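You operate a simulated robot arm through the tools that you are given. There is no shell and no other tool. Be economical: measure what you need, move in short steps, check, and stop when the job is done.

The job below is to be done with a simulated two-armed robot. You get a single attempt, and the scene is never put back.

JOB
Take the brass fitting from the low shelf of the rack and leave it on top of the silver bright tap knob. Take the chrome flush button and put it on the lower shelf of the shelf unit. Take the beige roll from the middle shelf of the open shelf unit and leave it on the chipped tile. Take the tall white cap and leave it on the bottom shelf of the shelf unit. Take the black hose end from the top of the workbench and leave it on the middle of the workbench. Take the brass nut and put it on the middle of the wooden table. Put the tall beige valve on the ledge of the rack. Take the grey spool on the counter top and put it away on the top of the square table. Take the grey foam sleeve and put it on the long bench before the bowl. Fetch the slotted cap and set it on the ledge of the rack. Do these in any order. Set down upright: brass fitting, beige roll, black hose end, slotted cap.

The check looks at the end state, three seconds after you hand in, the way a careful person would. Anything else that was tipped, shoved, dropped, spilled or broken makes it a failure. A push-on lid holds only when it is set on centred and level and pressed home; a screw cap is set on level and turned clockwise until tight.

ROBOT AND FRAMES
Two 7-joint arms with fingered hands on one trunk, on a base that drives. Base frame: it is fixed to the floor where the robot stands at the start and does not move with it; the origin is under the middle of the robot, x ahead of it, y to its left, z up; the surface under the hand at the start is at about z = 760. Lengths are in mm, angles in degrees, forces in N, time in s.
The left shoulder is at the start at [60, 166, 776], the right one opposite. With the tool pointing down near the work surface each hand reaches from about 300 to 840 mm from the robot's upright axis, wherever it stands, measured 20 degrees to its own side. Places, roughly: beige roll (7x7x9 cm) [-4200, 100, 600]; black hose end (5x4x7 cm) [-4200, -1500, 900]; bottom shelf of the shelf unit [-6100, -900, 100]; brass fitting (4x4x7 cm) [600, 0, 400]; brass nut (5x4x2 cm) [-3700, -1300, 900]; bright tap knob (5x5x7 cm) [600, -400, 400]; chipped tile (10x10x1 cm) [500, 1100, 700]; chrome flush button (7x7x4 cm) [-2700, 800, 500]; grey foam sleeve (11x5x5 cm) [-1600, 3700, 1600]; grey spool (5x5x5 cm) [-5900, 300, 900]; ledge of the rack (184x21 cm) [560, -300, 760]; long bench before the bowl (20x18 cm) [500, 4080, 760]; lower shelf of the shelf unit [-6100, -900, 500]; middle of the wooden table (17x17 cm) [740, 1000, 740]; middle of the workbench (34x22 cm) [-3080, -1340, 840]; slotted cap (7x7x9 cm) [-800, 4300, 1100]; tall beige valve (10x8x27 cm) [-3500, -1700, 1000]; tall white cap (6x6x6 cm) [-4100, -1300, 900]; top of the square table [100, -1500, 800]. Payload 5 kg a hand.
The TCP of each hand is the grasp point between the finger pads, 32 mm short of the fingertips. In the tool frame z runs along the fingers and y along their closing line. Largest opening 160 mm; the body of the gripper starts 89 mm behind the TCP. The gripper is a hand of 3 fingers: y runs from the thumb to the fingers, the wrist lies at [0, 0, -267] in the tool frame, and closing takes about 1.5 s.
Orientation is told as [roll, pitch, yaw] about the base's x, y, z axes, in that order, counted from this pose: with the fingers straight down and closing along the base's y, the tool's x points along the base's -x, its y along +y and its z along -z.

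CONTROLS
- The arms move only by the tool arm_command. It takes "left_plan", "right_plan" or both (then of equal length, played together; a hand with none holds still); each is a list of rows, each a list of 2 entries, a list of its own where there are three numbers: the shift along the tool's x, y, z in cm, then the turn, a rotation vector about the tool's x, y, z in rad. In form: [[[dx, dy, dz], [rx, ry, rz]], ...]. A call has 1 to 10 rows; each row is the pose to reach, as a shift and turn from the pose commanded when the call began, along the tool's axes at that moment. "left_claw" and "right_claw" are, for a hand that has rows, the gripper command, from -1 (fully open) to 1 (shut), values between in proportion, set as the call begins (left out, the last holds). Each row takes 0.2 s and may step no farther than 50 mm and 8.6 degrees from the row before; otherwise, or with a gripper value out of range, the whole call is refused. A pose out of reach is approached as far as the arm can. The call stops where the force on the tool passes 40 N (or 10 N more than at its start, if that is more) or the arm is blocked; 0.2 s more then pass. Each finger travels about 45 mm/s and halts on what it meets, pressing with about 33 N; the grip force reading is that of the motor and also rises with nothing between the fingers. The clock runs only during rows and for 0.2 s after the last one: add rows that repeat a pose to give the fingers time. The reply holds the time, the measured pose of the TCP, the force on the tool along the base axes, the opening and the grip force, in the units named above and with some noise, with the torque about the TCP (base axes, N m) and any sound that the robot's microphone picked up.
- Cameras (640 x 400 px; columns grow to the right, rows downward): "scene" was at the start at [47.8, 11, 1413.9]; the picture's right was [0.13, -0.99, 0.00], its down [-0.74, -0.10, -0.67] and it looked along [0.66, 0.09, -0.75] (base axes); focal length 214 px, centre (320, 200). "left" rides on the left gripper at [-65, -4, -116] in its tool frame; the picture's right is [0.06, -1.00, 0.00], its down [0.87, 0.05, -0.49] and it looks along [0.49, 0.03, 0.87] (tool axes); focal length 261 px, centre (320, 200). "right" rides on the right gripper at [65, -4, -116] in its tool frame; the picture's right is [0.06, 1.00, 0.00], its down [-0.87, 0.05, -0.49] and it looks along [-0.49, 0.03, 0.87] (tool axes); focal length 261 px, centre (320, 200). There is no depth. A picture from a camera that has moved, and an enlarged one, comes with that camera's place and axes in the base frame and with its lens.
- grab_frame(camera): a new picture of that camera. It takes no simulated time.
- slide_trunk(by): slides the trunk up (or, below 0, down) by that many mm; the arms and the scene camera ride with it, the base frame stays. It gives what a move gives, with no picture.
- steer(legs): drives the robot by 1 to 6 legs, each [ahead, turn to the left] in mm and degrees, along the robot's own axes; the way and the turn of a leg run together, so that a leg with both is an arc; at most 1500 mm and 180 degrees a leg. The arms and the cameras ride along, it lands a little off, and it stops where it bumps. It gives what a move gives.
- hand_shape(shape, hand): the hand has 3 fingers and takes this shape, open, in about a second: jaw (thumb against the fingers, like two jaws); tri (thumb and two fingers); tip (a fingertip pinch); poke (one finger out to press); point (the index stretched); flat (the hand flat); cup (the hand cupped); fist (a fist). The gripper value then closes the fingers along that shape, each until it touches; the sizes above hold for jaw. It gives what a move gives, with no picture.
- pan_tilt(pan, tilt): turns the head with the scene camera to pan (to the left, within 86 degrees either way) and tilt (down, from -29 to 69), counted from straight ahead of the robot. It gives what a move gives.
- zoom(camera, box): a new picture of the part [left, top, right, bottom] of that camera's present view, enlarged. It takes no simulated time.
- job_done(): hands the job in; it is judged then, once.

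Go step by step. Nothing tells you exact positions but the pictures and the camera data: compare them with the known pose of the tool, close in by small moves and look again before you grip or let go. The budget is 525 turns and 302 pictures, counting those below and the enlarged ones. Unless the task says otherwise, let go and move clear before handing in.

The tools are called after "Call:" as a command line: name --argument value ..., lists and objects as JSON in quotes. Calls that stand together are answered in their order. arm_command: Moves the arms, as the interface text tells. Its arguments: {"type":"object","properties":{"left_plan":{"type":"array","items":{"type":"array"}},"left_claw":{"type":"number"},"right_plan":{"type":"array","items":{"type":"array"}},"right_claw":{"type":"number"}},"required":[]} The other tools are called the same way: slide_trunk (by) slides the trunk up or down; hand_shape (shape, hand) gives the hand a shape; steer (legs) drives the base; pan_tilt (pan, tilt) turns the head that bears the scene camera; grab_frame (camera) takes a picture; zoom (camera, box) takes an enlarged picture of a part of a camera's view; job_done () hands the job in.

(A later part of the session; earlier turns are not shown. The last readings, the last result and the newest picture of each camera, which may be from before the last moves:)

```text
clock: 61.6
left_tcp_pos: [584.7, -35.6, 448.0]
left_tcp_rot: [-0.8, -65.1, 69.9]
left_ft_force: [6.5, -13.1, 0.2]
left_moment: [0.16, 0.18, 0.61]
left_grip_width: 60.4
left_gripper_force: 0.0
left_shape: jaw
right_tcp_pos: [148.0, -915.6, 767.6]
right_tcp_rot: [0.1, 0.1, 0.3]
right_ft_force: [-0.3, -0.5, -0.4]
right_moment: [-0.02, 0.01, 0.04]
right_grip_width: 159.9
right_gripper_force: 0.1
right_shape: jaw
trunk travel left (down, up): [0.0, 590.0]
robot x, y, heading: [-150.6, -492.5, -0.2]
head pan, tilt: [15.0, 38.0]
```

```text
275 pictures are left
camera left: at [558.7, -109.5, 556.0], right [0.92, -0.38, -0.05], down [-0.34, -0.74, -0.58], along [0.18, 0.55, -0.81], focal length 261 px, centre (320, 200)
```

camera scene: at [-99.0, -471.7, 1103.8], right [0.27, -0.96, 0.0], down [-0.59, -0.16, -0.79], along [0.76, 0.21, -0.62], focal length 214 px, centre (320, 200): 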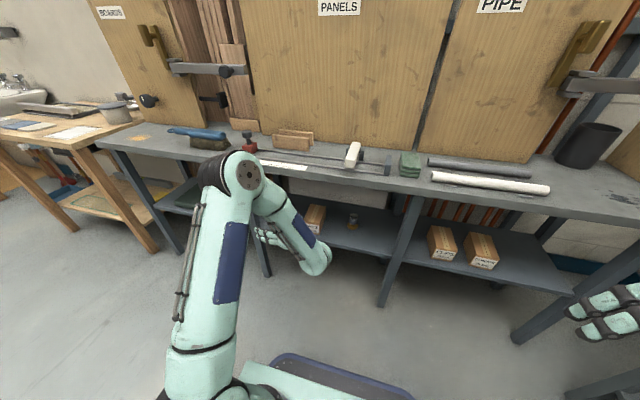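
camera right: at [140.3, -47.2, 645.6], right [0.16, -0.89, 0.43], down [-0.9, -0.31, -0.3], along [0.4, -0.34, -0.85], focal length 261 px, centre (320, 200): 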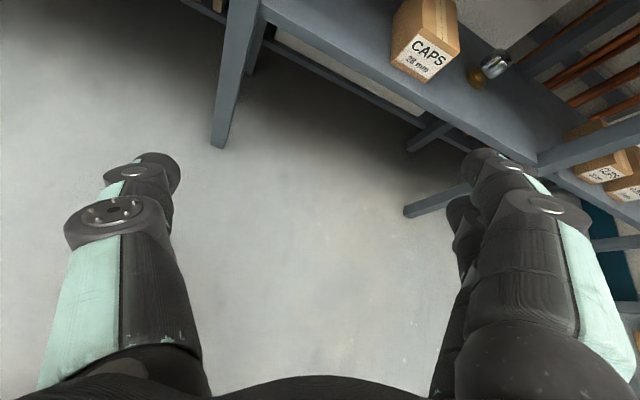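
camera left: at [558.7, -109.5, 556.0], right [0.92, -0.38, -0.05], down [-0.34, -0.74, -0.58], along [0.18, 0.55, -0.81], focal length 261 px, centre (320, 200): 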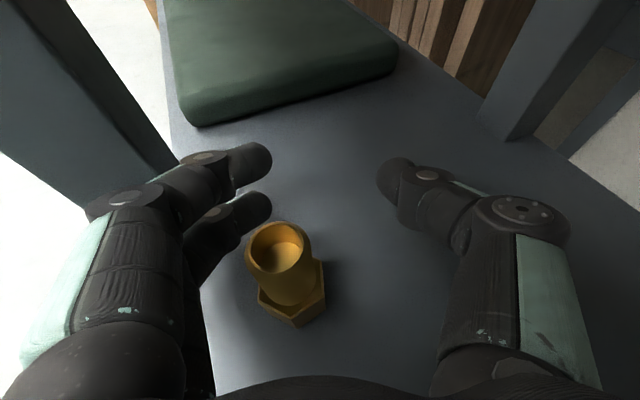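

The fitting has ended at ≈(553,-61), freer of the leg. I'll lift the hand over it, move back, and look.

Call:
arm_command --left_claw 0.0 --left_plan '[[[-2.5, -0.3, -1.15], [0, 0, 0]], [[-5.0, -0.3, -2.3], [0, 0, 0]], [[-4.0, 1.1, -4.4], [0, 0, 0]], [[-3.05, 2.15, -6.5], [0, 0, 0]]]'

Call:
grab_frame --camera "left"

```text
clock: 62.6
left_tcp_pos: [545.9, -67.6, 503.2]
left_tcp_rot: [-0.4, -65.1, 69.9]
left_ft_force: [0.9, -1.2, -0.4]
left_moment: [0.03, -0.01, 0.02]
left_grip_width: 78.8
left_gripper_force: 0.1
left_shape: jaw
right_tcp_pos: [149.4, -915.2, 769.1]
right_tcp_rot: [0.3, 0.1, 0.3]
right_ft_force: [-0.4, 0.6, -0.3]
right_moment: [-0.01, 0.0, -0.02]
right_grip_width: 160.1
right_gripper_force: 0.1
right_shape: jaw
trunk travel left (down, up): [0.0, 590.0]
robot x, y, heading: [-150.9, -494.0, 0.4]
head pan, tilt: [15.0, 38.0]
```

```text
274 pictures are left
camera left: at [521.0, -141.6, 611.9], right [0.93, -0.37, -0.05], down [-0.33, -0.74, -0.58], along [0.18, 0.56, -0.81], focal length 261 px, centre (320, 200)
```

left: 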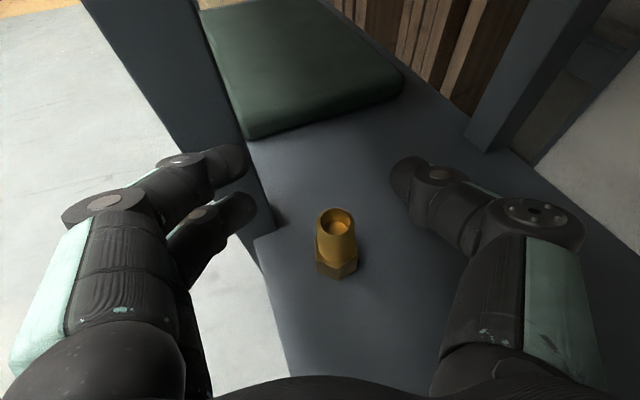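

Fitting is at (555,-65), upright. Descend so it sits ~12 mm beyond the TCP, and close to about 34 mm to check.

Call:
arm_command --left_plan '[[[2.5, -0.4, 0.85], [0, 0, 0]], [[5.05, -0.74, 1.7], [0, 0, 0]]]'

Call:
arm_command --left_claw 0.6 --left_plan '[[[0, 0, 0], [0, 0, 0]], [[0, 0, 0], [0, 0, 0]], [[0, 0, 0], [0, 0, 0]], [[0, 0, 0], [0, 0, 0]], [[0, 0, 0], [0, 0, 0]]]'

Call:
grab_frame --camera "left"

```text
clock: 63.2
left_tcp_pos: [552.3, -78.3, 450.9]
left_tcp_rot: [-0.6, -65.0, 70.0]
left_ft_force: [-0.5, 0.4, -0.1]
left_moment: [-0.02, 0.01, 0.0]
left_grip_width: 79.3
left_gripper_force: 0.1
left_shape: jaw
right_tcp_pos: [147.7, -916.5, 769.7]
right_tcp_rot: [0.1, 0.1, 0.3]
right_ft_force: [0.3, -0.1, -0.4]
right_moment: [-0.01, -0.02, 0.01]
right_grip_width: 159.9
right_gripper_force: 0.1
right_shape: jaw
trunk travel left (down, up): [0.0, 590.0]
robot x, y, heading: [-149.5, -497.1, 0.1]
head pan, tilt: [15.0, 38.0]
```

```text
clock: 64.4
left_tcp_pos: [552.2, -77.7, 449.9]
left_tcp_rot: [-0.7, -65.0, 69.9]
left_ft_force: [-0.8, 0.4, 0.0]
left_moment: [0.01, 0.02, -0.01]
left_grip_width: 32.6
left_gripper_force: 0.0
left_shape: jaw
right_tcp_pos: [148.3, -915.9, 769.1]
right_tcp_rot: [0.3, 0.1, 0.3]
right_ft_force: [0.6, -0.1, -0.4]
right_moment: [0.04, 0.01, -0.01]
right_grip_width: 160.0
right_gripper_force: 0.0
right_shape: jaw
trunk travel left (down, up): [0.0, 590.0]
robot x, y, heading: [-150.6, -497.3, 0.2]
head pan, tilt: [15.0, 38.0]
```

```text
273 pictures are left
camera left: at [527.0, -152.2, 558.1], right [0.92, -0.38, -0.05], down [-0.34, -0.74, -0.58], along [0.18, 0.55, -0.81], focal length 261 px, centre (320, 200)
```

left: 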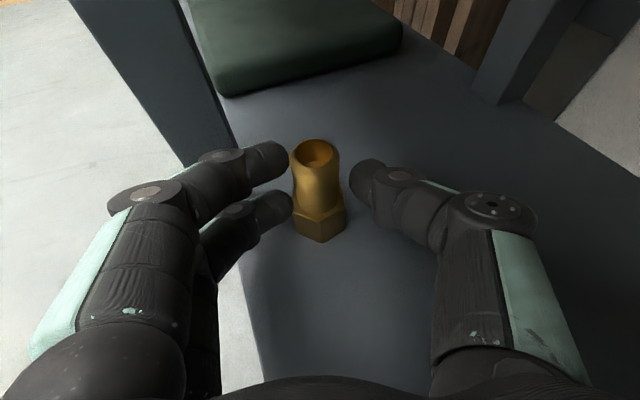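

The tips are aligned with the tube on both sides. Close fully.

Call:
arm_command --left_claw 1.0 --left_plan '[[[0, 0, 0], [0, 0, 0]], [[0, 0, 0], [0, 0, 0]], [[0, 0, 0], [0, 0, 0]], [[0, 0, 0], [0, 0, 0]], [[0, 0, 0], [0, 0, 0]]]'

Call:
grab_frame --camera "left"

```text
clock: 65.6
left_tcp_pos: [552.1, -79.0, 448.2]
left_tcp_rot: [-0.6, -65.1, 69.9]
left_ft_force: [-0.3, 0.6, 0.1]
left_moment: [-0.04, 0.02, -0.03]
left_grip_width: 20.8
left_gripper_force: 33.4
left_shape: jaw
right_tcp_pos: [147.9, -915.8, 770.0]
right_tcp_rot: [0.2, 0.1, 0.2]
right_ft_force: [-0.3, 0.0, 0.5]
right_moment: [0.02, 0.04, 0.03]
right_grip_width: 160.0
right_gripper_force: 0.1
right_shape: jaw
trunk travel left (down, up): [0.0, 590.0]
robot x, y, heading: [-149.8, -492.4, 0.1]
head pan, tilt: [15.0, 38.0]
```

```text
272 pictures are left
camera left: at [527.1, -152.2, 558.0], right [0.92, -0.38, -0.05], down [-0.34, -0.74, -0.58], along [0.18, 0.55, -0.81], focal length 261 px, centre (320, 200)
```

left: 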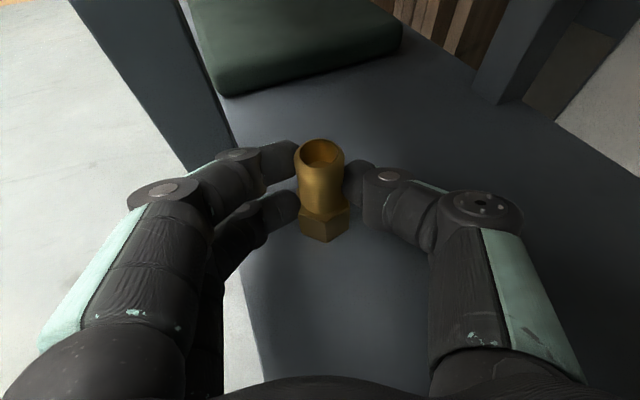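

Held firmly and upright. Lift, and pull out to free space in front of the shelf.

Call:
arm_command --left_plan '[[[-3.6, 0, -1.7], [0, 0, 0]], [[-7.25, 0, -3.4], [0, 0, 0]], [[-5.35, 1.3, -7.45], [0, 0, 0]], [[-3.45, 2.6, -11.5], [0, 0, 0]], [[-1.55, 3.9, -15.55], [0, 0, 0]], [[0.3, 5.2, -19.6], [0, 0, 0]]]'

Call:
grab_frame --camera "left"

```text
clock: 67.0
left_tcp_pos: [438.1, -227.9, 530.3]
left_tcp_rot: [-0.6, -65.0, 69.8]
left_ft_force: [-0.1, 1.4, -2.7]
left_moment: [-0.08, 0.07, -0.01]
left_grip_width: 20.9
left_gripper_force: 32.9
left_shape: jaw
right_tcp_pos: [147.5, -914.9, 769.6]
right_tcp_rot: [0.1, 0.1, 0.4]
right_ft_force: [0.1, 0.9, 0.2]
right_moment: [-0.05, 0.01, 0.01]
right_grip_width: 160.1
right_gripper_force: 0.0
right_shape: jaw
trunk travel left (down, up): [0.0, 590.0]
robot x, y, heading: [-150.1, -494.8, -0.0]
head pan, tilt: [15.0, 38.0]
```

```text
271 pictures are left
camera left: at [413.9, -301.3, 638.3], right [0.92, -0.38, -0.05], down [-0.34, -0.74, -0.58], along [0.18, 0.55, -0.81], focal length 261 px, centre (320, 200)
```

left: 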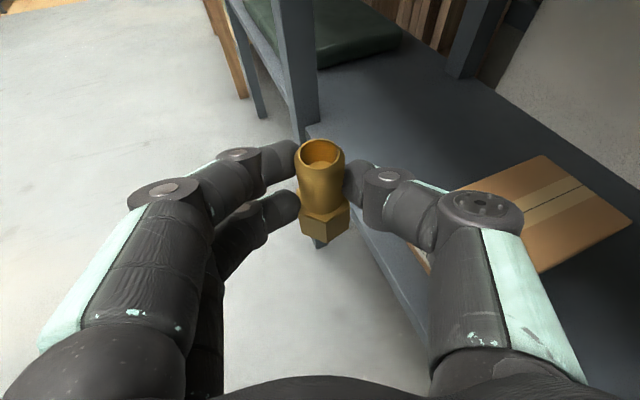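

Call:
arm_command --left_plan '[[[1.28, -1.03, -2.95], [0.132, 0, 0.0615]], [[2.57, -2.07, -5.9], [0.264, 0, 0.123]], [[3.85, -3.1, -8.85], [0.3955, 0, 0.1845]], [[5.13, -4.13, -11.8], [0.527, 0, 0.246]], [[6.42, -5.17, -14.75], [0.659, 0, 0.3075]], [[7.7, -6.2, -17.7], [0.791, 0, 0.369]]]'

Call:
grab_frame --camera "left"

Call:
pan_tilt --pan 0 --tilt 38

Call:
grab_frame --camera "scene"

```text
clock: 68.4
left_tcp_pos: [428.9, -429.6, 535.6]
left_tcp_rot: [-0.5, -65.1, 19.5]
left_ft_force: [0.1, -0.5, -2.1]
left_moment: [-0.03, 0.01, 0.05]
left_grip_width: 20.9
left_gripper_force: 33.0
left_shape: jaw
right_tcp_pos: [147.4, -916.0, 769.8]
right_tcp_rot: [0.3, 0.0, 0.3]
right_ft_force: [0.3, 0.7, -0.1]
right_moment: [0.03, -0.01, 0.0]
right_grip_width: 159.9
right_gripper_force: 0.1
right_shape: jaw
trunk travel left (down, up): [0.0, 590.0]
robot x, y, heading: [-149.0, -497.0, -0.3]
head pan, tilt: [15.0, 38.0]
```

```text
270 pictures are left
camera left: at [356.3, -458.9, 643.7], right [0.3, -0.95, -0.05], down [-0.78, -0.22, -0.58], along [0.54, 0.22, -0.81], focal length 261 px, centre (320, 200)
```

left: 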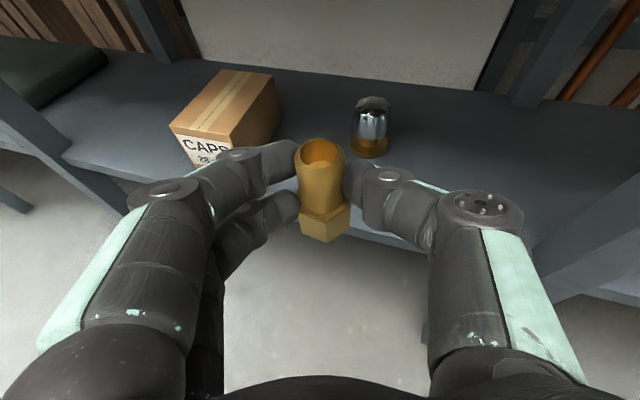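

```text
clock: 69.2
left_tcp_pos: [429.7, -429.3, 536.1]
left_tcp_rot: [-0.4, -65.2, 19.7]
left_ft_force: [-0.3, 0.3, -1.3]
left_moment: [-0.01, 0.01, 0.0]
left_grip_width: 20.8
left_gripper_force: 33.1
left_shape: jaw
right_tcp_pos: [147.9, -916.3, 769.3]
right_tcp_rot: [0.3, 0.1, 0.4]
right_ft_force: [0.8, -0.5, 0.1]
right_moment: [0.03, 0.01, -0.02]
right_grip_width: 159.6
right_gripper_force: 0.1
right_shape: jaw
trunk travel left (down, up): [0.0, 590.0]
robot x, y, heading: [-152.6, -494.7, 0.1]
head pan, tilt: [0.0, 38.0]
```

```text
269 pictures are left
camera scene: at [-95.6, -494.8, 1103.8], right [0.0, -1.0, 0.0], down [-0.62, 0.0, -0.79], along [0.79, 0.0, -0.62], focal length 214 px, centre (320, 200)
```

scene: 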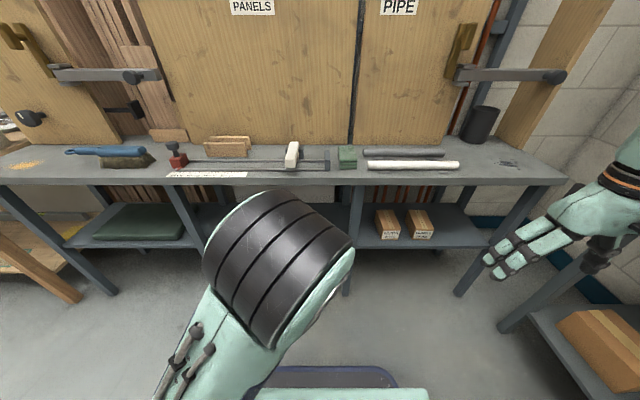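

Knob at (610,-430) with top ≈470; fitting base now ≈488. Move in over the knob in two stages.

Call:
arm_command --left_plan '[[[-1.2, -1.05, 2.6], [0, 0, 0]], [[-2.4, -2.1, 5.1], [0, 0, 0]], [[-3.6, -3.15, 7.7], [0, 0, 0]], [[-4.8, -4.2, 10.2], [0, 0, 0]]]'

Call:
grab_frame --camera "left"

Call:
grab_frame --camera "scene"

```text
clock: 70.2
left_tcp_pos: [549.6, -430.7, 536.4]
left_tcp_rot: [-0.5, -65.3, 19.7]
left_ft_force: [-0.6, 0.1, -1.5]
left_moment: [-0.02, 0.04, -0.01]
left_grip_width: 20.7
left_gripper_force: 32.8
left_shape: jaw
right_tcp_pos: [146.5, -916.4, 769.5]
right_tcp_rot: [0.3, 0.1, 0.3]
right_ft_force: [-0.4, -0.4, -0.4]
right_moment: [0.0, -0.03, 0.0]
right_grip_width: 160.0
right_gripper_force: 0.1
right_shape: jaw
trunk travel left (down, up): [0.0, 590.0]
robot x, y, heading: [-156.4, -492.0, 0.5]
head pan, tilt: [0.0, 38.0]
```

```text
268 pictures are left
camera left: at [476.0, -460.5, 644.2], right [0.3, -0.95, -0.05], down [-0.78, -0.22, -0.58], along [0.54, 0.22, -0.81], focal length 261 px, centre (320, 200)
```

left: 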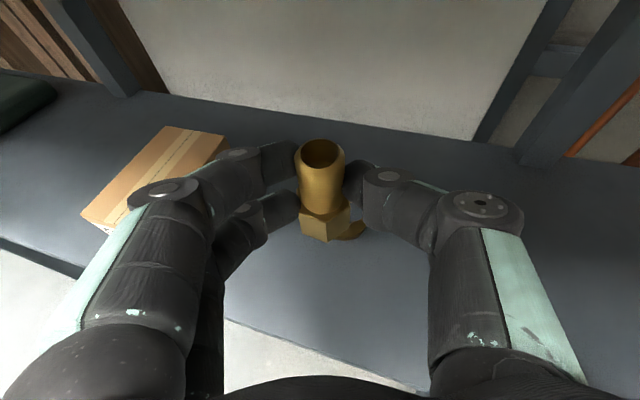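

```text
267 pictures are left
camera scene: at [-95.8, -494.9, 1103.8], right [0.0, -1.0, 0.0], down [-0.62, 0.0, -0.79], along [0.79, 0.0, -0.62], focal length 214 px, centre (320, 200)
```

scene: 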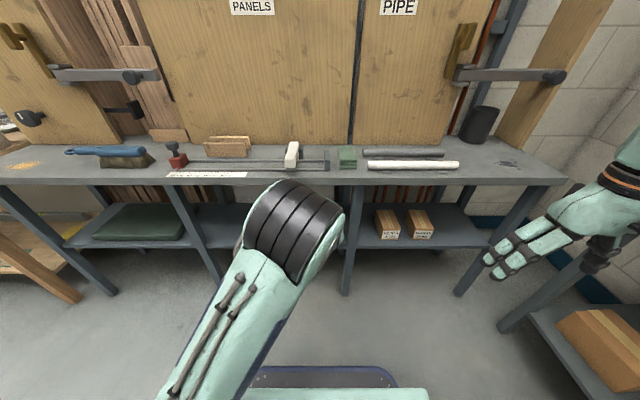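

Call:
arm_command --left_plan '[[[-1.0, -0.9, 2.1], [0, 0, 0]], [[-1.95, -1.78, 4.18], [0, 0, 0]]]'

Call:
grab_frame --camera "left"

Call:
zoom --camera "scene" --box '[230, 160, 390, 260]'

```text
clock: 70.8
left_tcp_pos: [598.9, -434.0, 533.9]
left_tcp_rot: [-0.5, -65.2, 19.8]
left_ft_force: [-0.9, -0.2, -1.2]
left_moment: [-0.04, 0.03, -0.03]
left_grip_width: 20.7
left_gripper_force: 33.2
left_shape: jaw
right_tcp_pos: [148.4, -915.5, 768.9]
right_tcp_rot: [0.2, 0.1, 0.4]
right_ft_force: [-0.2, -0.2, 1.4]
right_moment: [0.01, -0.02, -0.01]
right_grip_width: 160.3
right_gripper_force: 0.1
right_shape: jaw
trunk travel left (down, up): [0.0, 590.0]
robot x, y, heading: [-151.1, -498.4, 0.1]
head pan, tilt: [0.0, 38.0]
```

```text
266 pictures are left
camera left: at [526.0, -462.8, 644.2], right [0.3, -0.95, -0.05], down [-0.78, -0.22, -0.58], along [0.54, 0.22, -0.81], focal length 261 px, centre (320, 200)
```

left: 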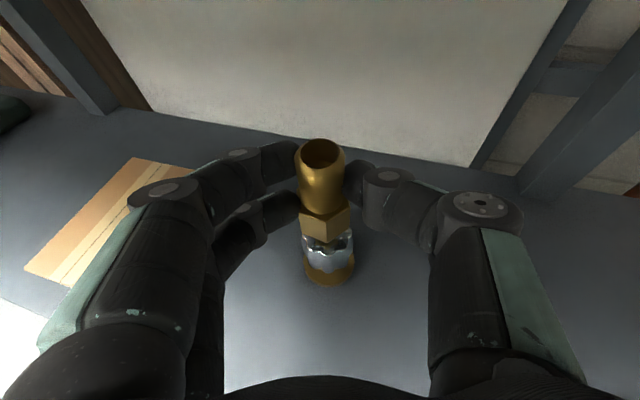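

```text
4.00 times, centred on (310, 210) of scene
camera zoom: at [-95.7, -494.8, 1103.8], right [0.0, -1.0, 0.0], down [-0.62, 0.0, -0.79], along [0.79, 0.0, -0.62], focal length 858 px, centre (360, 160)
```

zoom: 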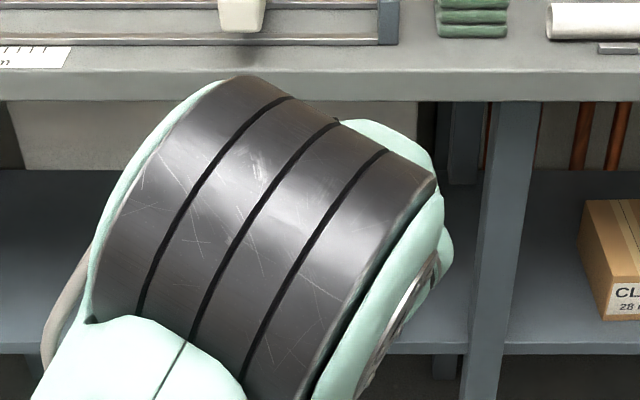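

Call:
zoom --camera "left" --box '[270, 130, 390, 295]'

```text
2.42 times, centred on (330, 212) of left
camera zoom: at [526.0, -462.8, 644.2], right [0.3, -0.95, -0.05], down [-0.78, -0.22, -0.58], along [0.54, 0.22, -0.81], focal length 632 px, centre (296, 170)
```

zoom: 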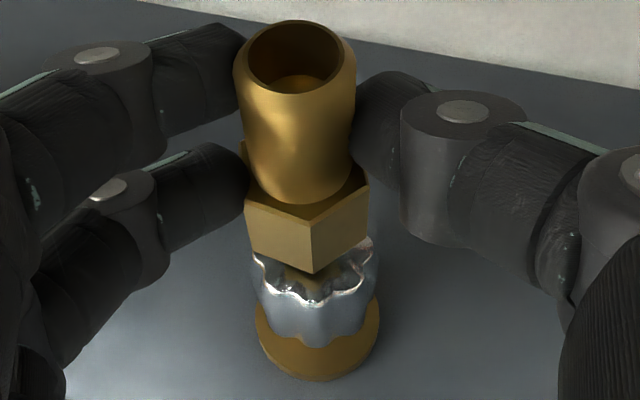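

Alignment is within about 2 mm. Lower by 13 mm and check.

Call:
arm_command --left_plan '[[[0.6, 0.02, 0.3], [0, 0, 0]], [[1.18, 0.03, 0.6], [0, 0, 0]]]'

Call:
zoom --camera "left" --box '[270, 130, 390, 295]'

```text
clock: 71.4
left_tcp_pos: [599.7, -434.3, 523.9]
left_tcp_rot: [-0.5, -65.2, 19.6]
left_ft_force: [0.1, 0.5, -1.2]
left_moment: [-0.01, 0.01, -0.02]
left_grip_width: 20.7
left_gripper_force: 33.1
left_shape: jaw
right_tcp_pos: [147.0, -915.2, 769.0]
right_tcp_rot: [0.1, 0.0, 0.3]
right_ft_force: [0.0, 0.0, -0.3]
right_moment: [-0.01, -0.04, 0.01]
right_grip_width: 159.8
right_gripper_force: 0.0
right_shape: jaw
trunk travel left (down, up): [0.0, 590.0]
robot x, y, heading: [-150.9, -491.9, -0.0]
head pan, tilt: [0.0, 38.0]
```

```text
2.42 times, centred on (330, 212) of left
camera zoom: at [526.3, -462.8, 631.1], right [0.3, -0.95, -0.05], down [-0.78, -0.22, -0.58], along [0.54, 0.22, -0.81], focal length 632 px, centre (296, 170)
```

zoom: 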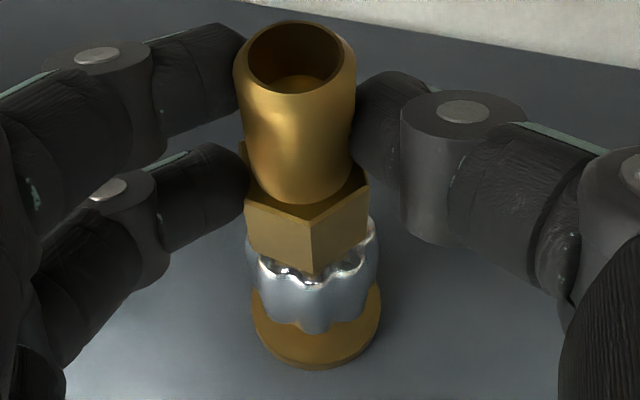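

Call:
arm_command --left_plan '[[[0.2, -0.12, 0.1], [0, 0, 0]], [[0.4, -0.15, 0.18], [0, 0, 0]]]'

Call:
arm_command --left_plan '[[[0.1, 0, 0.05], [0, 0, 0]], [[0.2, 0, 0.09], [0, 0, 0]]]'

Call:
zoom --camera "left" --box '[270, 130, 390, 295]'

```text
clock: 72.0
left_tcp_pos: [599.4, -435.0, 518.6]
left_tcp_rot: [-0.5, -65.2, 19.7]
left_ft_force: [0.6, 0.1, -2.2]
left_moment: [0.01, 0.01, 0.0]
left_grip_width: 20.7
left_gripper_force: 32.8
left_shape: jaw
right_tcp_pos: [148.4, -917.0, 769.2]
right_tcp_rot: [0.2, 0.1, 0.3]
right_ft_force: [-0.6, -0.2, -1.2]
right_moment: [0.02, 0.01, 0.0]
right_grip_width: 160.0
right_gripper_force: 0.0
right_shape: jaw
trunk travel left (down, up): [0.0, 590.0]
robot x, y, heading: [-150.2, -494.1, 0.1]
head pan, tilt: [0.0, 38.0]
```

```text
clock: 72.6
left_tcp_pos: [598.3, -434.1, 514.8]
left_tcp_rot: [-0.4, -65.2, 19.7]
left_ft_force: [-0.4, -0.1, -2.3]
left_moment: [-0.04, 0.06, -0.01]
left_grip_width: 20.9
left_gripper_force: 32.5
left_shape: jaw
right_tcp_pos: [146.9, -916.4, 769.2]
right_tcp_rot: [0.2, 0.1, 0.3]
right_ft_force: [0.3, -0.1, -0.4]
right_moment: [0.04, 0.0, -0.01]
right_grip_width: 160.0
right_gripper_force: 0.0
right_shape: jaw
trunk travel left (down, up): [0.0, 590.0]
robot x, y, heading: [-149.6, -495.2, 0.3]
head pan, tilt: [0.0, 38.0]
```

```text
2.42 times, centred on (330, 212) of left
camera zoom: at [526.6, -464.0, 624.1], right [0.3, -0.95, -0.05], down [-0.78, -0.22, -0.58], along [0.54, 0.22, -0.81], focal length 632 px, centre (296, 170)
```

zoom: 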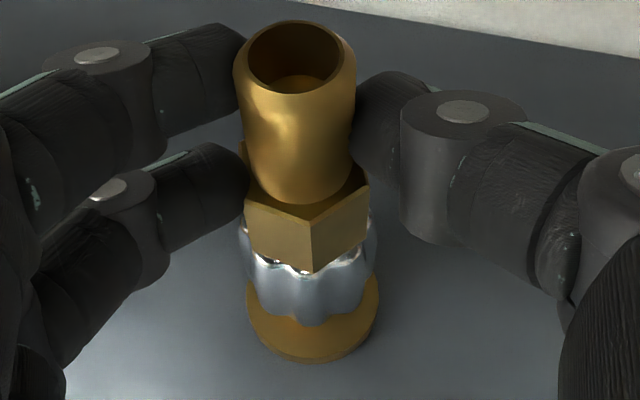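

Call:
arm_command --left_plan '[[[0.14, 0, 0.06], [0, 0, 0]], [[0.14, 0, 0.06], [0, 0, 0]]]'

Call:
arm_command --left_plan '[[[0.14, 0, 0.06], [0, 0, 0]], [[0.14, 0, 0.06], [0, 0, 0]]]'

Call:
zoom --camera "left" --box '[270, 130, 390, 295]'

```text
clock: 73.2
left_tcp_pos: [600.0, -434.7, 514.9]
left_tcp_rot: [-0.3, -65.2, 19.6]
left_ft_force: [0.2, 0.5, -1.7]
left_moment: [-0.03, 0.02, 0.0]
left_grip_width: 20.8
left_gripper_force: 33.5
left_shape: jaw
right_tcp_pos: [149.0, -916.6, 768.8]
right_tcp_rot: [0.2, 0.2, 0.3]
right_ft_force: [0.3, 0.2, -0.2]
right_moment: [-0.02, 0.02, 0.0]
right_grip_width: 160.0
right_gripper_force: 0.1
right_shape: jaw
trunk travel left (down, up): [0.0, 590.0]
robot x, y, heading: [-152.3, -498.8, 0.2]
head pan, tilt: [0.0, 38.0]
```

```text
clock: 73.8
left_tcp_pos: [599.8, -435.6, 513.5]
left_tcp_rot: [-0.4, -65.3, 19.7]
left_ft_force: [0.5, -0.2, 5.0]
left_moment: [0.05, -0.03, 0.01]
left_grip_width: 20.6
left_gripper_force: 33.0
left_shape: jaw
right_tcp_pos: [147.5, -915.4, 770.0]
right_tcp_rot: [0.2, 0.1, 0.3]
right_ft_force: [1.1, -0.5, -0.4]
right_moment: [0.03, 0.01, -0.01]
right_grip_width: 159.9
right_gripper_force: 0.0
right_shape: jaw
trunk travel left (down, up): [0.0, 590.0]
robot x, y, heading: [-155.4, -495.5, 0.0]
head pan, tilt: [0.0, 38.0]
```

```text
2.42 times, centred on (330, 212) of left
camera zoom: at [526.7, -464.0, 622.1], right [0.3, -0.95, -0.05], down [-0.78, -0.22, -0.58], along [0.54, 0.22, -0.81], focal length 632 px, centre (296, 170)
```

zoom: 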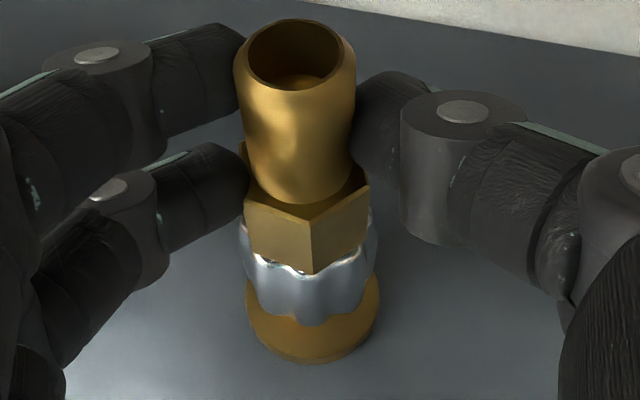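

Contact is made (≈7 N) and it is centred on the knob. Open gently.

Call:
arm_command --left_claw 0.6 --left_plan '[[[0, 0, 0], [0, 0, 0]], [[0, 0, 0], [0, 0, 0]], [[0, 0, 0], [0, 0, 0]], [[0, 0, 0], [0, 0, 0]]]'

Call:
zoom --camera "left" --box '[270, 130, 390, 295]'

```text
clock: 74.8
left_tcp_pos: [599.2, -434.9, 511.8]
left_tcp_rot: [-0.3, -65.2, 19.8]
left_ft_force: [-0.1, -0.4, 1.1]
left_moment: [0.02, -0.01, 0.01]
left_grip_width: 31.8
left_gripper_force: 0.1
left_shape: jaw
right_tcp_pos: [146.2, -917.2, 769.6]
right_tcp_rot: [0.2, 0.2, 0.3]
right_ft_force: [0.0, -0.1, 0.5]
right_moment: [0.01, 0.01, 0.02]
right_grip_width: 160.2
right_gripper_force: 0.0
right_shape: jaw
trunk travel left (down, up): [0.0, 590.0]
robot x, y, heading: [-150.4, -493.7, 0.2]
head pan, tilt: [0.0, 38.0]
```

```text
2.42 times, centred on (330, 212) of left
camera zoom: at [526.7, -464.0, 621.3], right [0.3, -0.95, -0.05], down [-0.78, -0.22, -0.58], along [0.54, 0.22, -0.81], focal length 632 px, centre (296, 170)
```

zoom: 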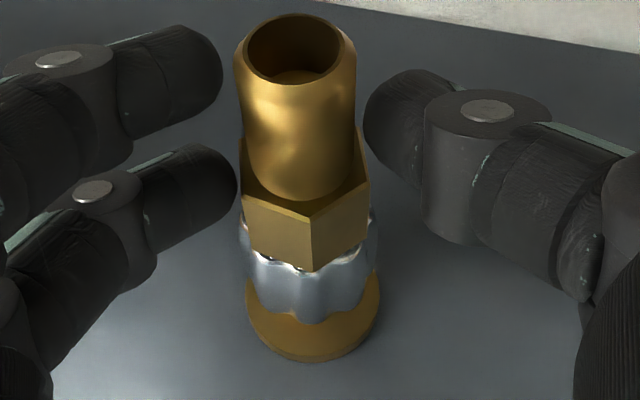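

It stands. Open wider and retreat straight back.

Call:
arm_command --left_claw 0.0 --left_plan '[[[0, 0, 0], [0, 0, 0]], [[0, 0, 0], [0, 0, 0]], [[0, 0, 0], [0, 0, 0]], [[0, 0, 0], [0, 0, 0]], [[1.26, 0, -2.72], [0, 0, 0]], [[2.52, 0, -5.44], [0, 0, 0]], [[3.78, 0, -8.16], [0, 0, 0]], [[5.04, 0, -10.9], [0, 0, 0]], [[6.7, 0, -14.5], [0, 0, 0]]]'

Call:
grab_frame --camera "left"

```text
clock: 76.8
left_tcp_pos: [447.7, -486.8, 513.5]
left_tcp_rot: [-0.5, -65.2, 19.7]
left_ft_force: [-0.7, -0.1, 0.1]
left_moment: [-0.02, 0.02, -0.03]
left_grip_width: 79.1
left_gripper_force: 0.0
left_shape: jaw
right_tcp_pos: [147.9, -914.9, 769.5]
right_tcp_rot: [0.2, 0.1, 0.2]
right_ft_force: [0.6, 0.5, 0.1]
right_moment: [-0.04, -0.02, 0.0]
right_grip_width: 160.1
right_gripper_force: 0.0
right_shape: jaw
trunk travel left (down, up): [0.0, 590.0]
robot x, y, heading: [-153.9, -493.0, 0.3]
head pan, tilt: [0.0, 38.0]
```

```text
259 pictures are left
camera left: at [375.2, -515.8, 620.8], right [0.31, -0.95, -0.05], down [-0.78, -0.22, -0.58], along [0.54, 0.22, -0.81], focal length 261 px, centre (320, 200)
```

left: 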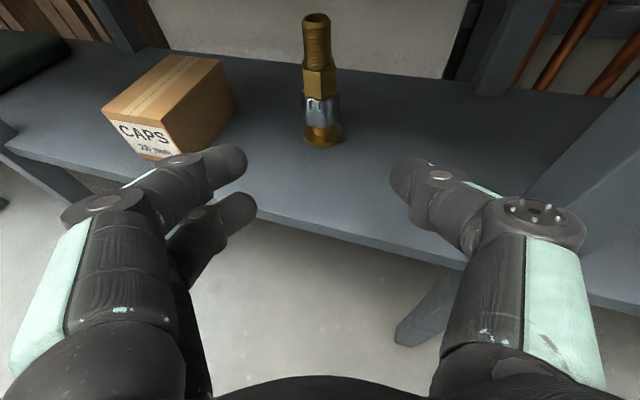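

Item 1 is in place: the fitting stands on the knob. Back off, restore the left hand to pointing down, and raise the trunk for travel.

Call:
steer --legs '[[-350, 0]]'

Call:
slide_trunk --by 325

Call:
arm_command --left_plan '[[[0, 3.5, -1], [0, 0.14, 0]], [[0, 7, -2], [0, 0.28, 0]], [[0, 10.5, -3], [0, 0.42, 0]], [[0, 14, -4], [0, 0.56, 0]], [[0, 17.5, -5], [0, 0.7, 0]], [[0, 21, -5], [0, 0.84, 0]], [[0, 24.5, -5], [0, 0.98, 0]], [[0, 28, -5], [0, 1.134, 0]]]'

Call:
pan_tilt --pan 86 --tilt 25

Call:
grab_frame --camera "scene"

```text
clock: 79.1
left_tcp_pos: [95.9, -485.6, 512.7]
left_tcp_rot: [-0.4, -65.2, 19.7]
left_ft_force: [0.3, 0.9, 0.5]
left_moment: [0.01, -0.03, 0.02]
left_grip_width: 79.5
left_gripper_force: 0.0
left_shape: jaw
right_tcp_pos: [-203.8, -916.3, 769.1]
right_tcp_rot: [0.2, 0.1, 0.3]
right_ft_force: [0.0, 0.2, 0.3]
right_moment: [-0.02, -0.01, 0.01]
right_grip_width: 160.2
right_gripper_force: 0.2
right_shape: jaw
trunk travel left (down, up): [0.0, 590.0]
robot x, y, heading: [-508.4, -495.7, 0.2]
head pan, tilt: [0.0, 38.0]
```

```text
clock: 82.3
left_tcp_pos: [96.6, -486.5, 836.9]
left_tcp_rot: [-0.4, -65.2, 19.8]
left_ft_force: [-0.3, -0.6, 0.1]
left_moment: [0.04, 0.0, -0.01]
left_grip_width: 79.0
left_gripper_force: 0.1
left_shape: jaw
right_tcp_pos: [-203.8, -916.3, 1094.4]
right_tcp_rot: [0.2, 0.1, 0.4]
right_ft_force: [-0.7, -0.7, 0.4]
right_moment: [-0.02, -0.01, 0.02]
right_grip_width: 160.1
right_gripper_force: 0.1
right_shape: jaw
trunk travel left (down, up): [-325.0, 265.0]
robot x, y, heading: [-497.7, -494.2, 0.3]
head pan, tilt: [0.0, 38.0]
```

```text
refused: row 8 steps farther than a row can; nothing moved
```

```text
clock: 83.9
left_tcp_pos: [97.8, -486.4, 837.3]
left_tcp_rot: [-0.4, -65.2, 19.8]
left_ft_force: [0.3, 1.4, -0.1]
left_moment: [0.03, 0.02, -0.01]
left_grip_width: 79.6
left_gripper_force: 0.1
left_shape: jaw
right_tcp_pos: [-203.2, -915.4, 1093.7]
right_tcp_rot: [0.3, 0.1, 0.3]
right_ft_force: [0.2, 0.0, 0.1]
right_moment: [0.0, 0.01, 0.03]
right_grip_width: 159.9
right_gripper_force: 0.0
right_shape: jaw
trunk travel left (down, up): [-325.0, 265.0]
robot x, y, heading: [-502.2, -491.6, 0.1]
head pan, tilt: [85.9, 25.0]
```

```text
258 pictures are left
camera scene: at [-527.8, -402.9, 1449.1], right [1.0, -0.07, 0.0], down [-0.03, -0.42, -0.91], along [0.06, 0.9, -0.42], focal length 214 px, centre (320, 200)
```

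scene: 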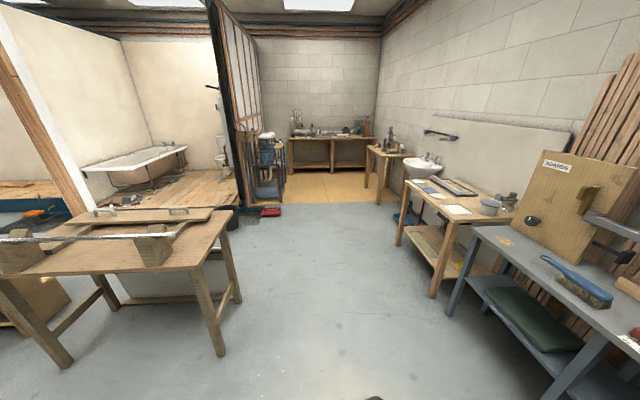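

The corridor between the saw table (x<-1000) and the wooden table (x>400) is clear. Fold the left hand down, then drive towards the far end.

Call:
arm_command --left_claw -1 --left_plan '[[[0, 3.2, -0.6], [0, 0.126, 0]], [[0, 6.4, -1.2], [0, 0.252, 0]], [[0, 9.6, -1.8], [0, 0.378, 0]], [[0, 12.8, -2.4], [0, 0.504, 0]], [[0, 16, -3], [0, 0.63, 0]], [[0, 19.2, -3.6], [0, 0.756, 0]], [[0, 22.4, -4.2], [0, 0.882, 0]], [[0, 25.6, -5], [0, 1.008, 0]], [[0, 28, -5], [0, 1.134, 0]]]'

Call:
steer --legs '[[200, 0], [0, 90], [1500, 0], [700, 0]]'

Call:
pan_tilt --pan 20 --tilt 15

Call:
grab_frame --camera "scene"

```text
clock: 86.1
left_tcp_pos: [-34.1, -301.9, 868.9]
left_tcp_rot: [0.2, -5.6, 11.7]
left_ft_force: [0.0, 0.1, -0.1]
left_moment: [-0.02, 0.04, -0.02]
left_grip_width: 159.8
left_gripper_force: 0.0
left_shape: jaw
left hand out of reach, approached as far as the arm can: row 9
right_tcp_pos: [-203.7, -915.6, 1094.4]
right_tcp_rot: [0.2, 0.1, 0.3]
right_ft_force: [0.1, -0.6, -0.6]
right_moment: [0.02, -0.02, -0.01]
right_grip_width: 160.2
right_gripper_force: 0.1
right_shape: jaw
trunk travel left (down, up): [-325.0, 265.0]
robot x, y, heading: [-502.6, -497.4, 0.4]
head pan, tilt: [85.9, 25.0]
stopped in row 9 (left hand): the arm was blocked; the commanded pose is now the measured one
```

```text
clock: 102.1
left_tcp_pos: [-493.1, 2182.9, 869.2]
left_tcp_rot: [0.4, -5.5, 101.4]
left_ft_force: [0.4, -0.2, -0.6]
left_moment: [-0.03, 0.0, -0.02]
left_grip_width: 159.8
left_gripper_force: 0.1
left_shape: jaw
right_tcp_pos: [119.7, 2010.0, 1094.5]
right_tcp_rot: [0.2, 0.1, 90.0]
right_ft_force: [-0.2, 0.1, -0.3]
right_moment: [0.0, 0.01, 0.01]
right_grip_width: 159.9
right_gripper_force: 0.0
right_shape: jaw
trunk travel left (down, up): [-325.0, 265.0]
robot x, y, heading: [-305.7, 1710.3, 89.9]
head pan, tilt: [85.9, 25.0]
```

```text
clock: 103.5
left_tcp_pos: [-492.4, 2182.5, 871.2]
left_tcp_rot: [0.2, -5.5, 101.4]
left_ft_force: [-0.1, 0.4, 0.5]
left_moment: [-0.03, 0.03, -0.01]
left_grip_width: 159.9
left_gripper_force: 0.1
left_shape: jaw
right_tcp_pos: [120.2, 2008.5, 1094.2]
right_tcp_rot: [0.2, 0.1, 90.0]
right_ft_force: [-0.4, -0.7, 0.5]
right_moment: [-0.01, -0.01, 0.03]
right_grip_width: 159.9
right_gripper_force: 0.1
right_shape: jaw
trunk travel left (down, up): [-325.0, 265.0]
robot x, y, heading: [-303.1, 1713.5, 89.8]
head pan, tilt: [20.0, 15.0]
```

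```text
257 pictures are left
camera scene: at [-335.0, 1770.3, 1465.3], right [0.94, 0.34, 0.0], down [0.09, -0.24, -0.97], along [-0.33, 0.91, -0.26], focal length 214 px, centre (320, 200)
```

scene: 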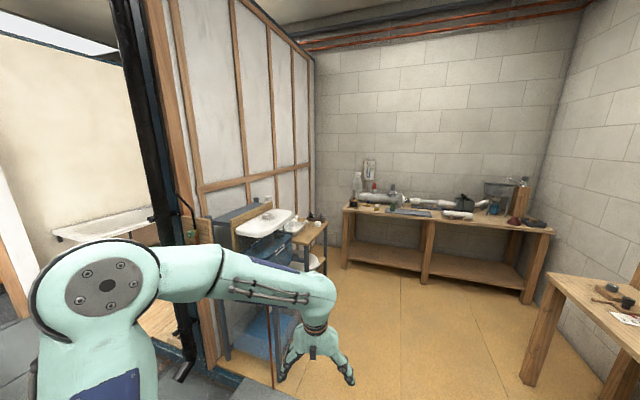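

Call:
zoom --camera "scene" --box '[140, 60, 340, 280]'

Call:
zoom --camera "scene" --box '[320, 140, 640, 340]'

```text
1.82 times, centred on (240, 170) of scene
camera zoom: at [-335.0, 1770.3, 1465.3], right [0.94, 0.34, 0.0], down [0.09, -0.24, -0.97], along [-0.33, 0.91, -0.26], focal length 390 px, centre (466, 254)
```

zoom: 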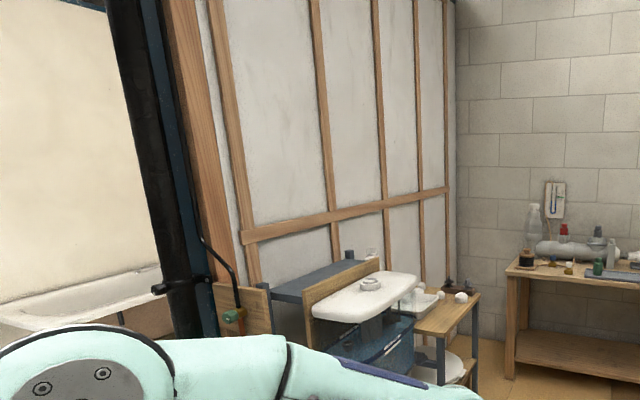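

```text
2.00 times, centred on (480, 240) of scene
camera zoom: at [-335.0, 1770.3, 1465.3], right [0.94, 0.34, 0.0], down [0.09, -0.24, -0.97], along [-0.33, 0.91, -0.26], focal length 429 px, centre (0, 120)
```

zoom: 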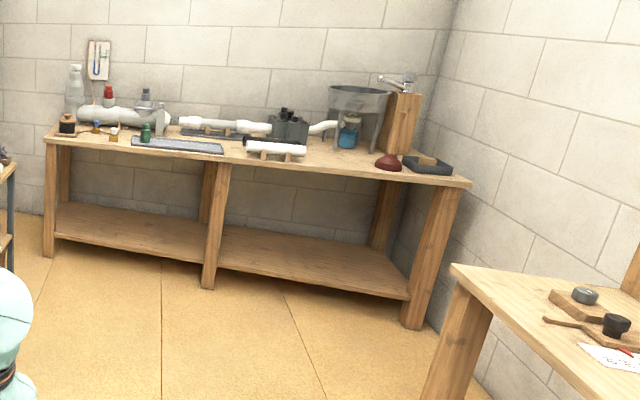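

Call:
zoom --camera "scene" --box '[330, 150, 430, 212]'

Call:
zoom --camera "scene" --box '[225, 180, 335, 250]'

```text
6.40 times, centred on (380, 181) of scene
camera zoom: at [-335.0, 1770.3, 1465.3], right [0.94, 0.34, 0.0], down [0.09, -0.24, -0.97], along [-0.33, 0.91, -0.26], focal length 1373 px, centre (-64, 322)
```

zoom: 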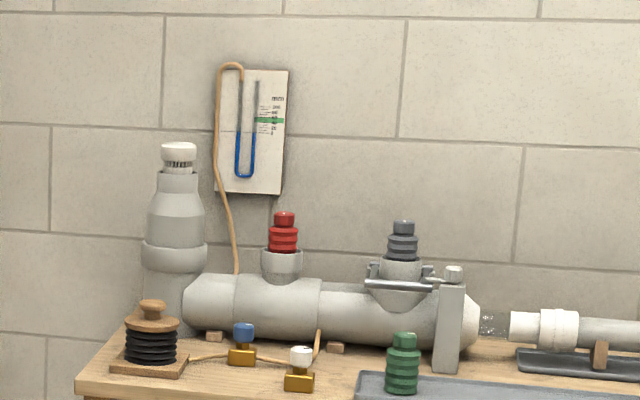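

```text
5.71 times, centred on (280, 215) of scene
camera zoom: at [-335.0, 1770.3, 1465.3], right [0.94, 0.34, 0.0], down [0.09, -0.24, -0.97], along [-0.33, 0.91, -0.26], focal length 1226 px, centre (549, 114)
```

zoom: 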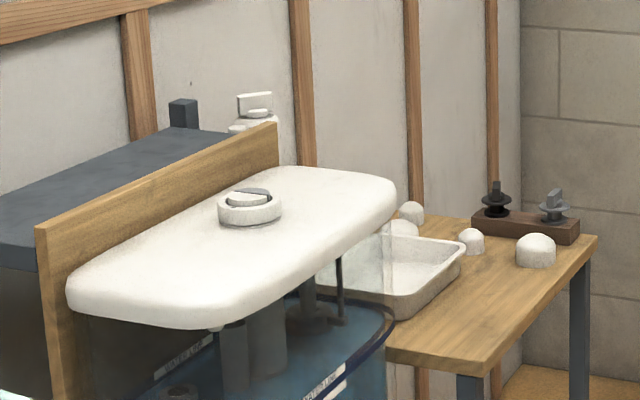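

The slotted cap is the white slotted cap atop the standpipe at the left end of the far bench, ≈(-776,4300,1090). I haven't seen the foam sleeve yet; drive on and look around towards the partition.

Call:
steer --legs '[[900, 0]]'

Call:
pan_tilt --pan 55 --tilt -5

Call:
grab_frame --camera "scene"

Call:
pan_tilt --pan 0 --tilt 20

Call:
grab_frame --camera "scene"

```text
clock: 108.2
left_tcp_pos: [-492.3, 3087.9, 868.7]
left_tcp_rot: [0.3, -5.5, 101.5]
left_ft_force: [-0.4, 0.2, -0.3]
left_moment: [0.02, -0.01, 0.03]
left_grip_width: 159.7
left_gripper_force: 0.0
left_shape: jaw
right_tcp_pos: [121.3, 2916.1, 1094.5]
right_tcp_rot: [0.2, 0.1, 90.2]
right_ft_force: [0.2, 0.3, 0.1]
right_moment: [0.02, 0.0, 0.02]
right_grip_width: 160.0
right_gripper_force: 0.1
right_shape: jaw
trunk travel left (down, up): [-325.0, 265.0]
robot x, y, heading: [-300.8, 2617.5, 89.5]
head pan, tilt: [20.0, 15.0]
```

```text
clock: 109.2
left_tcp_pos: [-491.6, 3087.8, 868.8]
left_tcp_rot: [0.4, -5.6, 101.5]
left_ft_force: [-0.2, -0.3, 0.4]
left_moment: [-0.03, -0.02, -0.02]
left_grip_width: 159.9
left_gripper_force: 0.0
left_shape: jaw
right_tcp_pos: [120.9, 2916.1, 1094.3]
right_tcp_rot: [0.2, 0.1, 90.1]
right_ft_force: [1.0, -0.3, -0.1]
right_moment: [0.0, -0.02, 0.0]
right_grip_width: 159.8
right_gripper_force: 0.1
right_shape: jaw
trunk travel left (down, up): [-325.0, 265.0]
robot x, y, heading: [-301.3, 2616.0, 89.9]
head pan, tilt: [55.0, -5.0]
```

```text
252 pictures are left
camera scene: at [-372.2, 2638.5, 1497.2], right [0.58, 0.82, 0.0], down [-0.07, 0.05, -1.0], along [-0.81, 0.57, 0.09], focal length 214 px, centre (320, 200)
```

scene: 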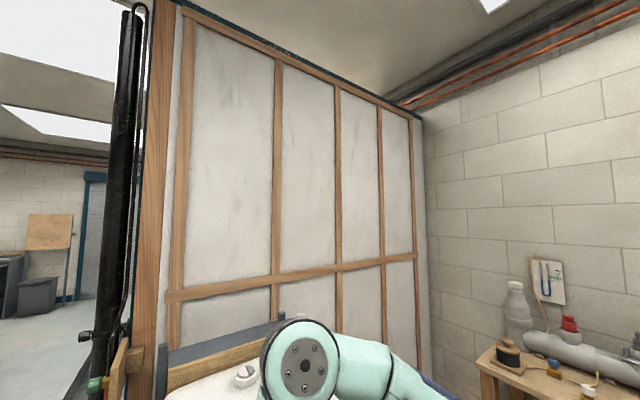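

```text
clock: 110.5
left_tcp_pos: [-491.8, 3088.3, 869.4]
left_tcp_rot: [0.4, -5.5, 101.5]
left_ft_force: [0.4, 0.2, -0.1]
left_moment: [-0.02, 0.02, 0.0]
left_grip_width: 159.7
left_gripper_force: 0.2
left_shape: jaw
right_tcp_pos: [121.3, 2916.1, 1094.3]
right_tcp_rot: [0.1, 0.1, 90.1]
right_ft_force: [-0.4, 0.2, -0.1]
right_moment: [0.04, 0.0, 0.02]
right_grip_width: 160.0
right_gripper_force: 0.1
right_shape: jaw
trunk travel left (down, up): [-325.0, 265.0]
robot x, y, heading: [-299.4, 2618.6, 89.8]
head pan, tilt: [0.0, 20.0]
```

```text
251 pictures are left
camera scene: at [-300.6, 2681.2, 1457.2], right [1.0, 0.0, 0.0], down [0.0, -0.34, -0.94], along [0.0, 0.94, -0.34], focal length 214 px, centre (320, 200)
```

scene: 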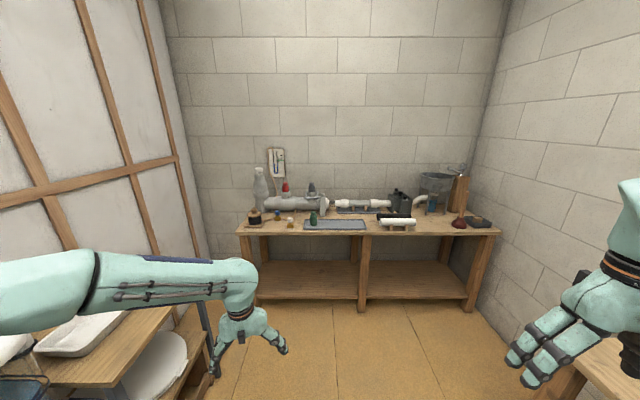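

The sleeve must be on the far (bathroom) side of the partition. I'll reverse to the gap between saw table and bucket, turn west and look.

Call:
steer --legs '[[-1170, 0], [0, 90]]'

Call:
pan_tilt --pan -15 --tilt 20

Call:
grab_frame --camera "scene"

```text
clock: 120.4
left_tcp_pos: [-775.6, 1253.2, 869.5]
left_tcp_rot: [0.3, -5.4, -168.5]
left_ft_force: [-0.4, -0.2, -0.2]
left_moment: [-0.02, -0.04, 0.0]
left_grip_width: 159.8
left_gripper_force: 0.0
left_shape: jaw
right_tcp_pos: [-603.7, 1867.7, 1094.4]
right_tcp_rot: [0.2, 0.1, -179.9]
right_ft_force: [-0.1, -0.1, 0.7]
right_moment: [0.02, 0.04, -0.02]
right_grip_width: 159.9
right_gripper_force: 0.0
right_shape: jaw
trunk travel left (down, up): [-325.0, 265.0]
robot x, y, heading: [-303.7, 1448.6, 179.8]
head pan, tilt: [0.0, 20.0]
```

```text
clock: 121.2
left_tcp_pos: [-775.7, 1254.4, 869.9]
left_tcp_rot: [0.3, -5.5, -168.5]
left_ft_force: [0.0, -0.2, 0.2]
left_moment: [-0.01, -0.05, 0.04]
left_grip_width: 159.9
left_gripper_force: 0.1
left_shape: jaw
right_tcp_pos: [-603.2, 1867.4, 1094.8]
right_tcp_rot: [0.2, 0.1, -179.9]
right_ft_force: [-0.8, 0.2, 0.0]
right_moment: [0.03, -0.02, 0.01]
right_grip_width: 160.0
right_gripper_force: 0.0
right_shape: jaw
trunk travel left (down, up): [-325.0, 265.0]
robot x, y, heading: [-304.1, 1445.3, 179.8]
head pan, tilt: [-15.0, 20.0]
```

```text
250 pictures are left
camera scene: at [-364.9, 1470.3, 1457.2], right [0.26, 0.97, 0.0], down [0.33, -0.09, -0.94], along [-0.91, 0.24, -0.34], focal length 214 px, centre (320, 200)
```

scene: 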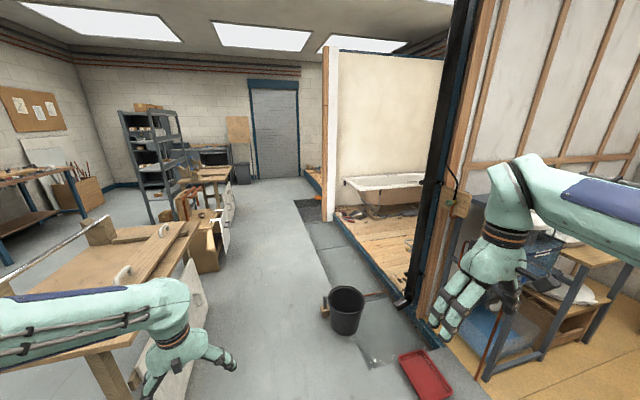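

Corridor westward is open at y≈1500. Drive to x≈-2100 and turn north to look into the bathroom area.

Call:
steer --legs '[[0, -3], [1500, 0], [300, 0], [0, -87]]'

Call:
pan_tilt --pan -10 --tilt 20

Call:
grab_frame --camera "scene"

```text
clock: 134.5
left_tcp_pos: [-2293.7, 2021.2, 870.0]
left_tcp_rot: [0.3, -5.5, 101.3]
left_ft_force: [-0.4, -0.5, 0.4]
left_moment: [0.01, 0.0, -0.01]
left_grip_width: 159.9
left_gripper_force: 0.0
left_shape: jaw
right_tcp_pos: [-1682.3, 1848.7, 1095.5]
right_tcp_rot: [0.1, 0.1, 90.0]
right_ft_force: [0.2, 0.1, 0.9]
right_moment: [0.02, 0.03, 0.03]
right_grip_width: 160.0
right_gripper_force: 0.0
right_shape: jaw
trunk travel left (down, up): [-325.0, 265.0]
robot x, y, heading: [-2102.4, 1550.3, 89.7]
head pan, tilt: [-15.0, 20.0]
```

```text
clock: 135.2
left_tcp_pos: [-2293.9, 2022.0, 870.7]
left_tcp_rot: [0.3, -5.5, 101.2]
left_ft_force: [-0.3, -0.5, 0.1]
left_moment: [0.02, -0.03, -0.01]
left_grip_width: 160.2
left_gripper_force: 0.1
left_shape: jaw
right_tcp_pos: [-1680.9, 1847.4, 1094.3]
right_tcp_rot: [0.2, 0.3, 89.9]
right_ft_force: [0.4, -0.1, -0.8]
right_moment: [-0.02, -0.01, 0.01]
right_grip_width: 160.1
right_gripper_force: 0.0
right_shape: jaw
trunk travel left (down, up): [-325.0, 265.0]
robot x, y, heading: [-2106.2, 1549.4, 89.8]
head pan, tilt: [-10.0, 20.0]
```

```text
249 pictures are left
camera scene: at [-2088.3, 1612.9, 1457.2], right [0.98, -0.18, 0.0], down [-0.06, -0.34, -0.94], along [0.17, 0.92, -0.34], focal length 214 px, centre (320, 200)
```

scene: 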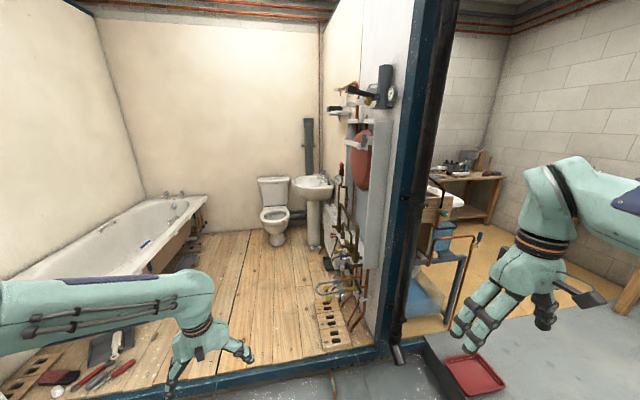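

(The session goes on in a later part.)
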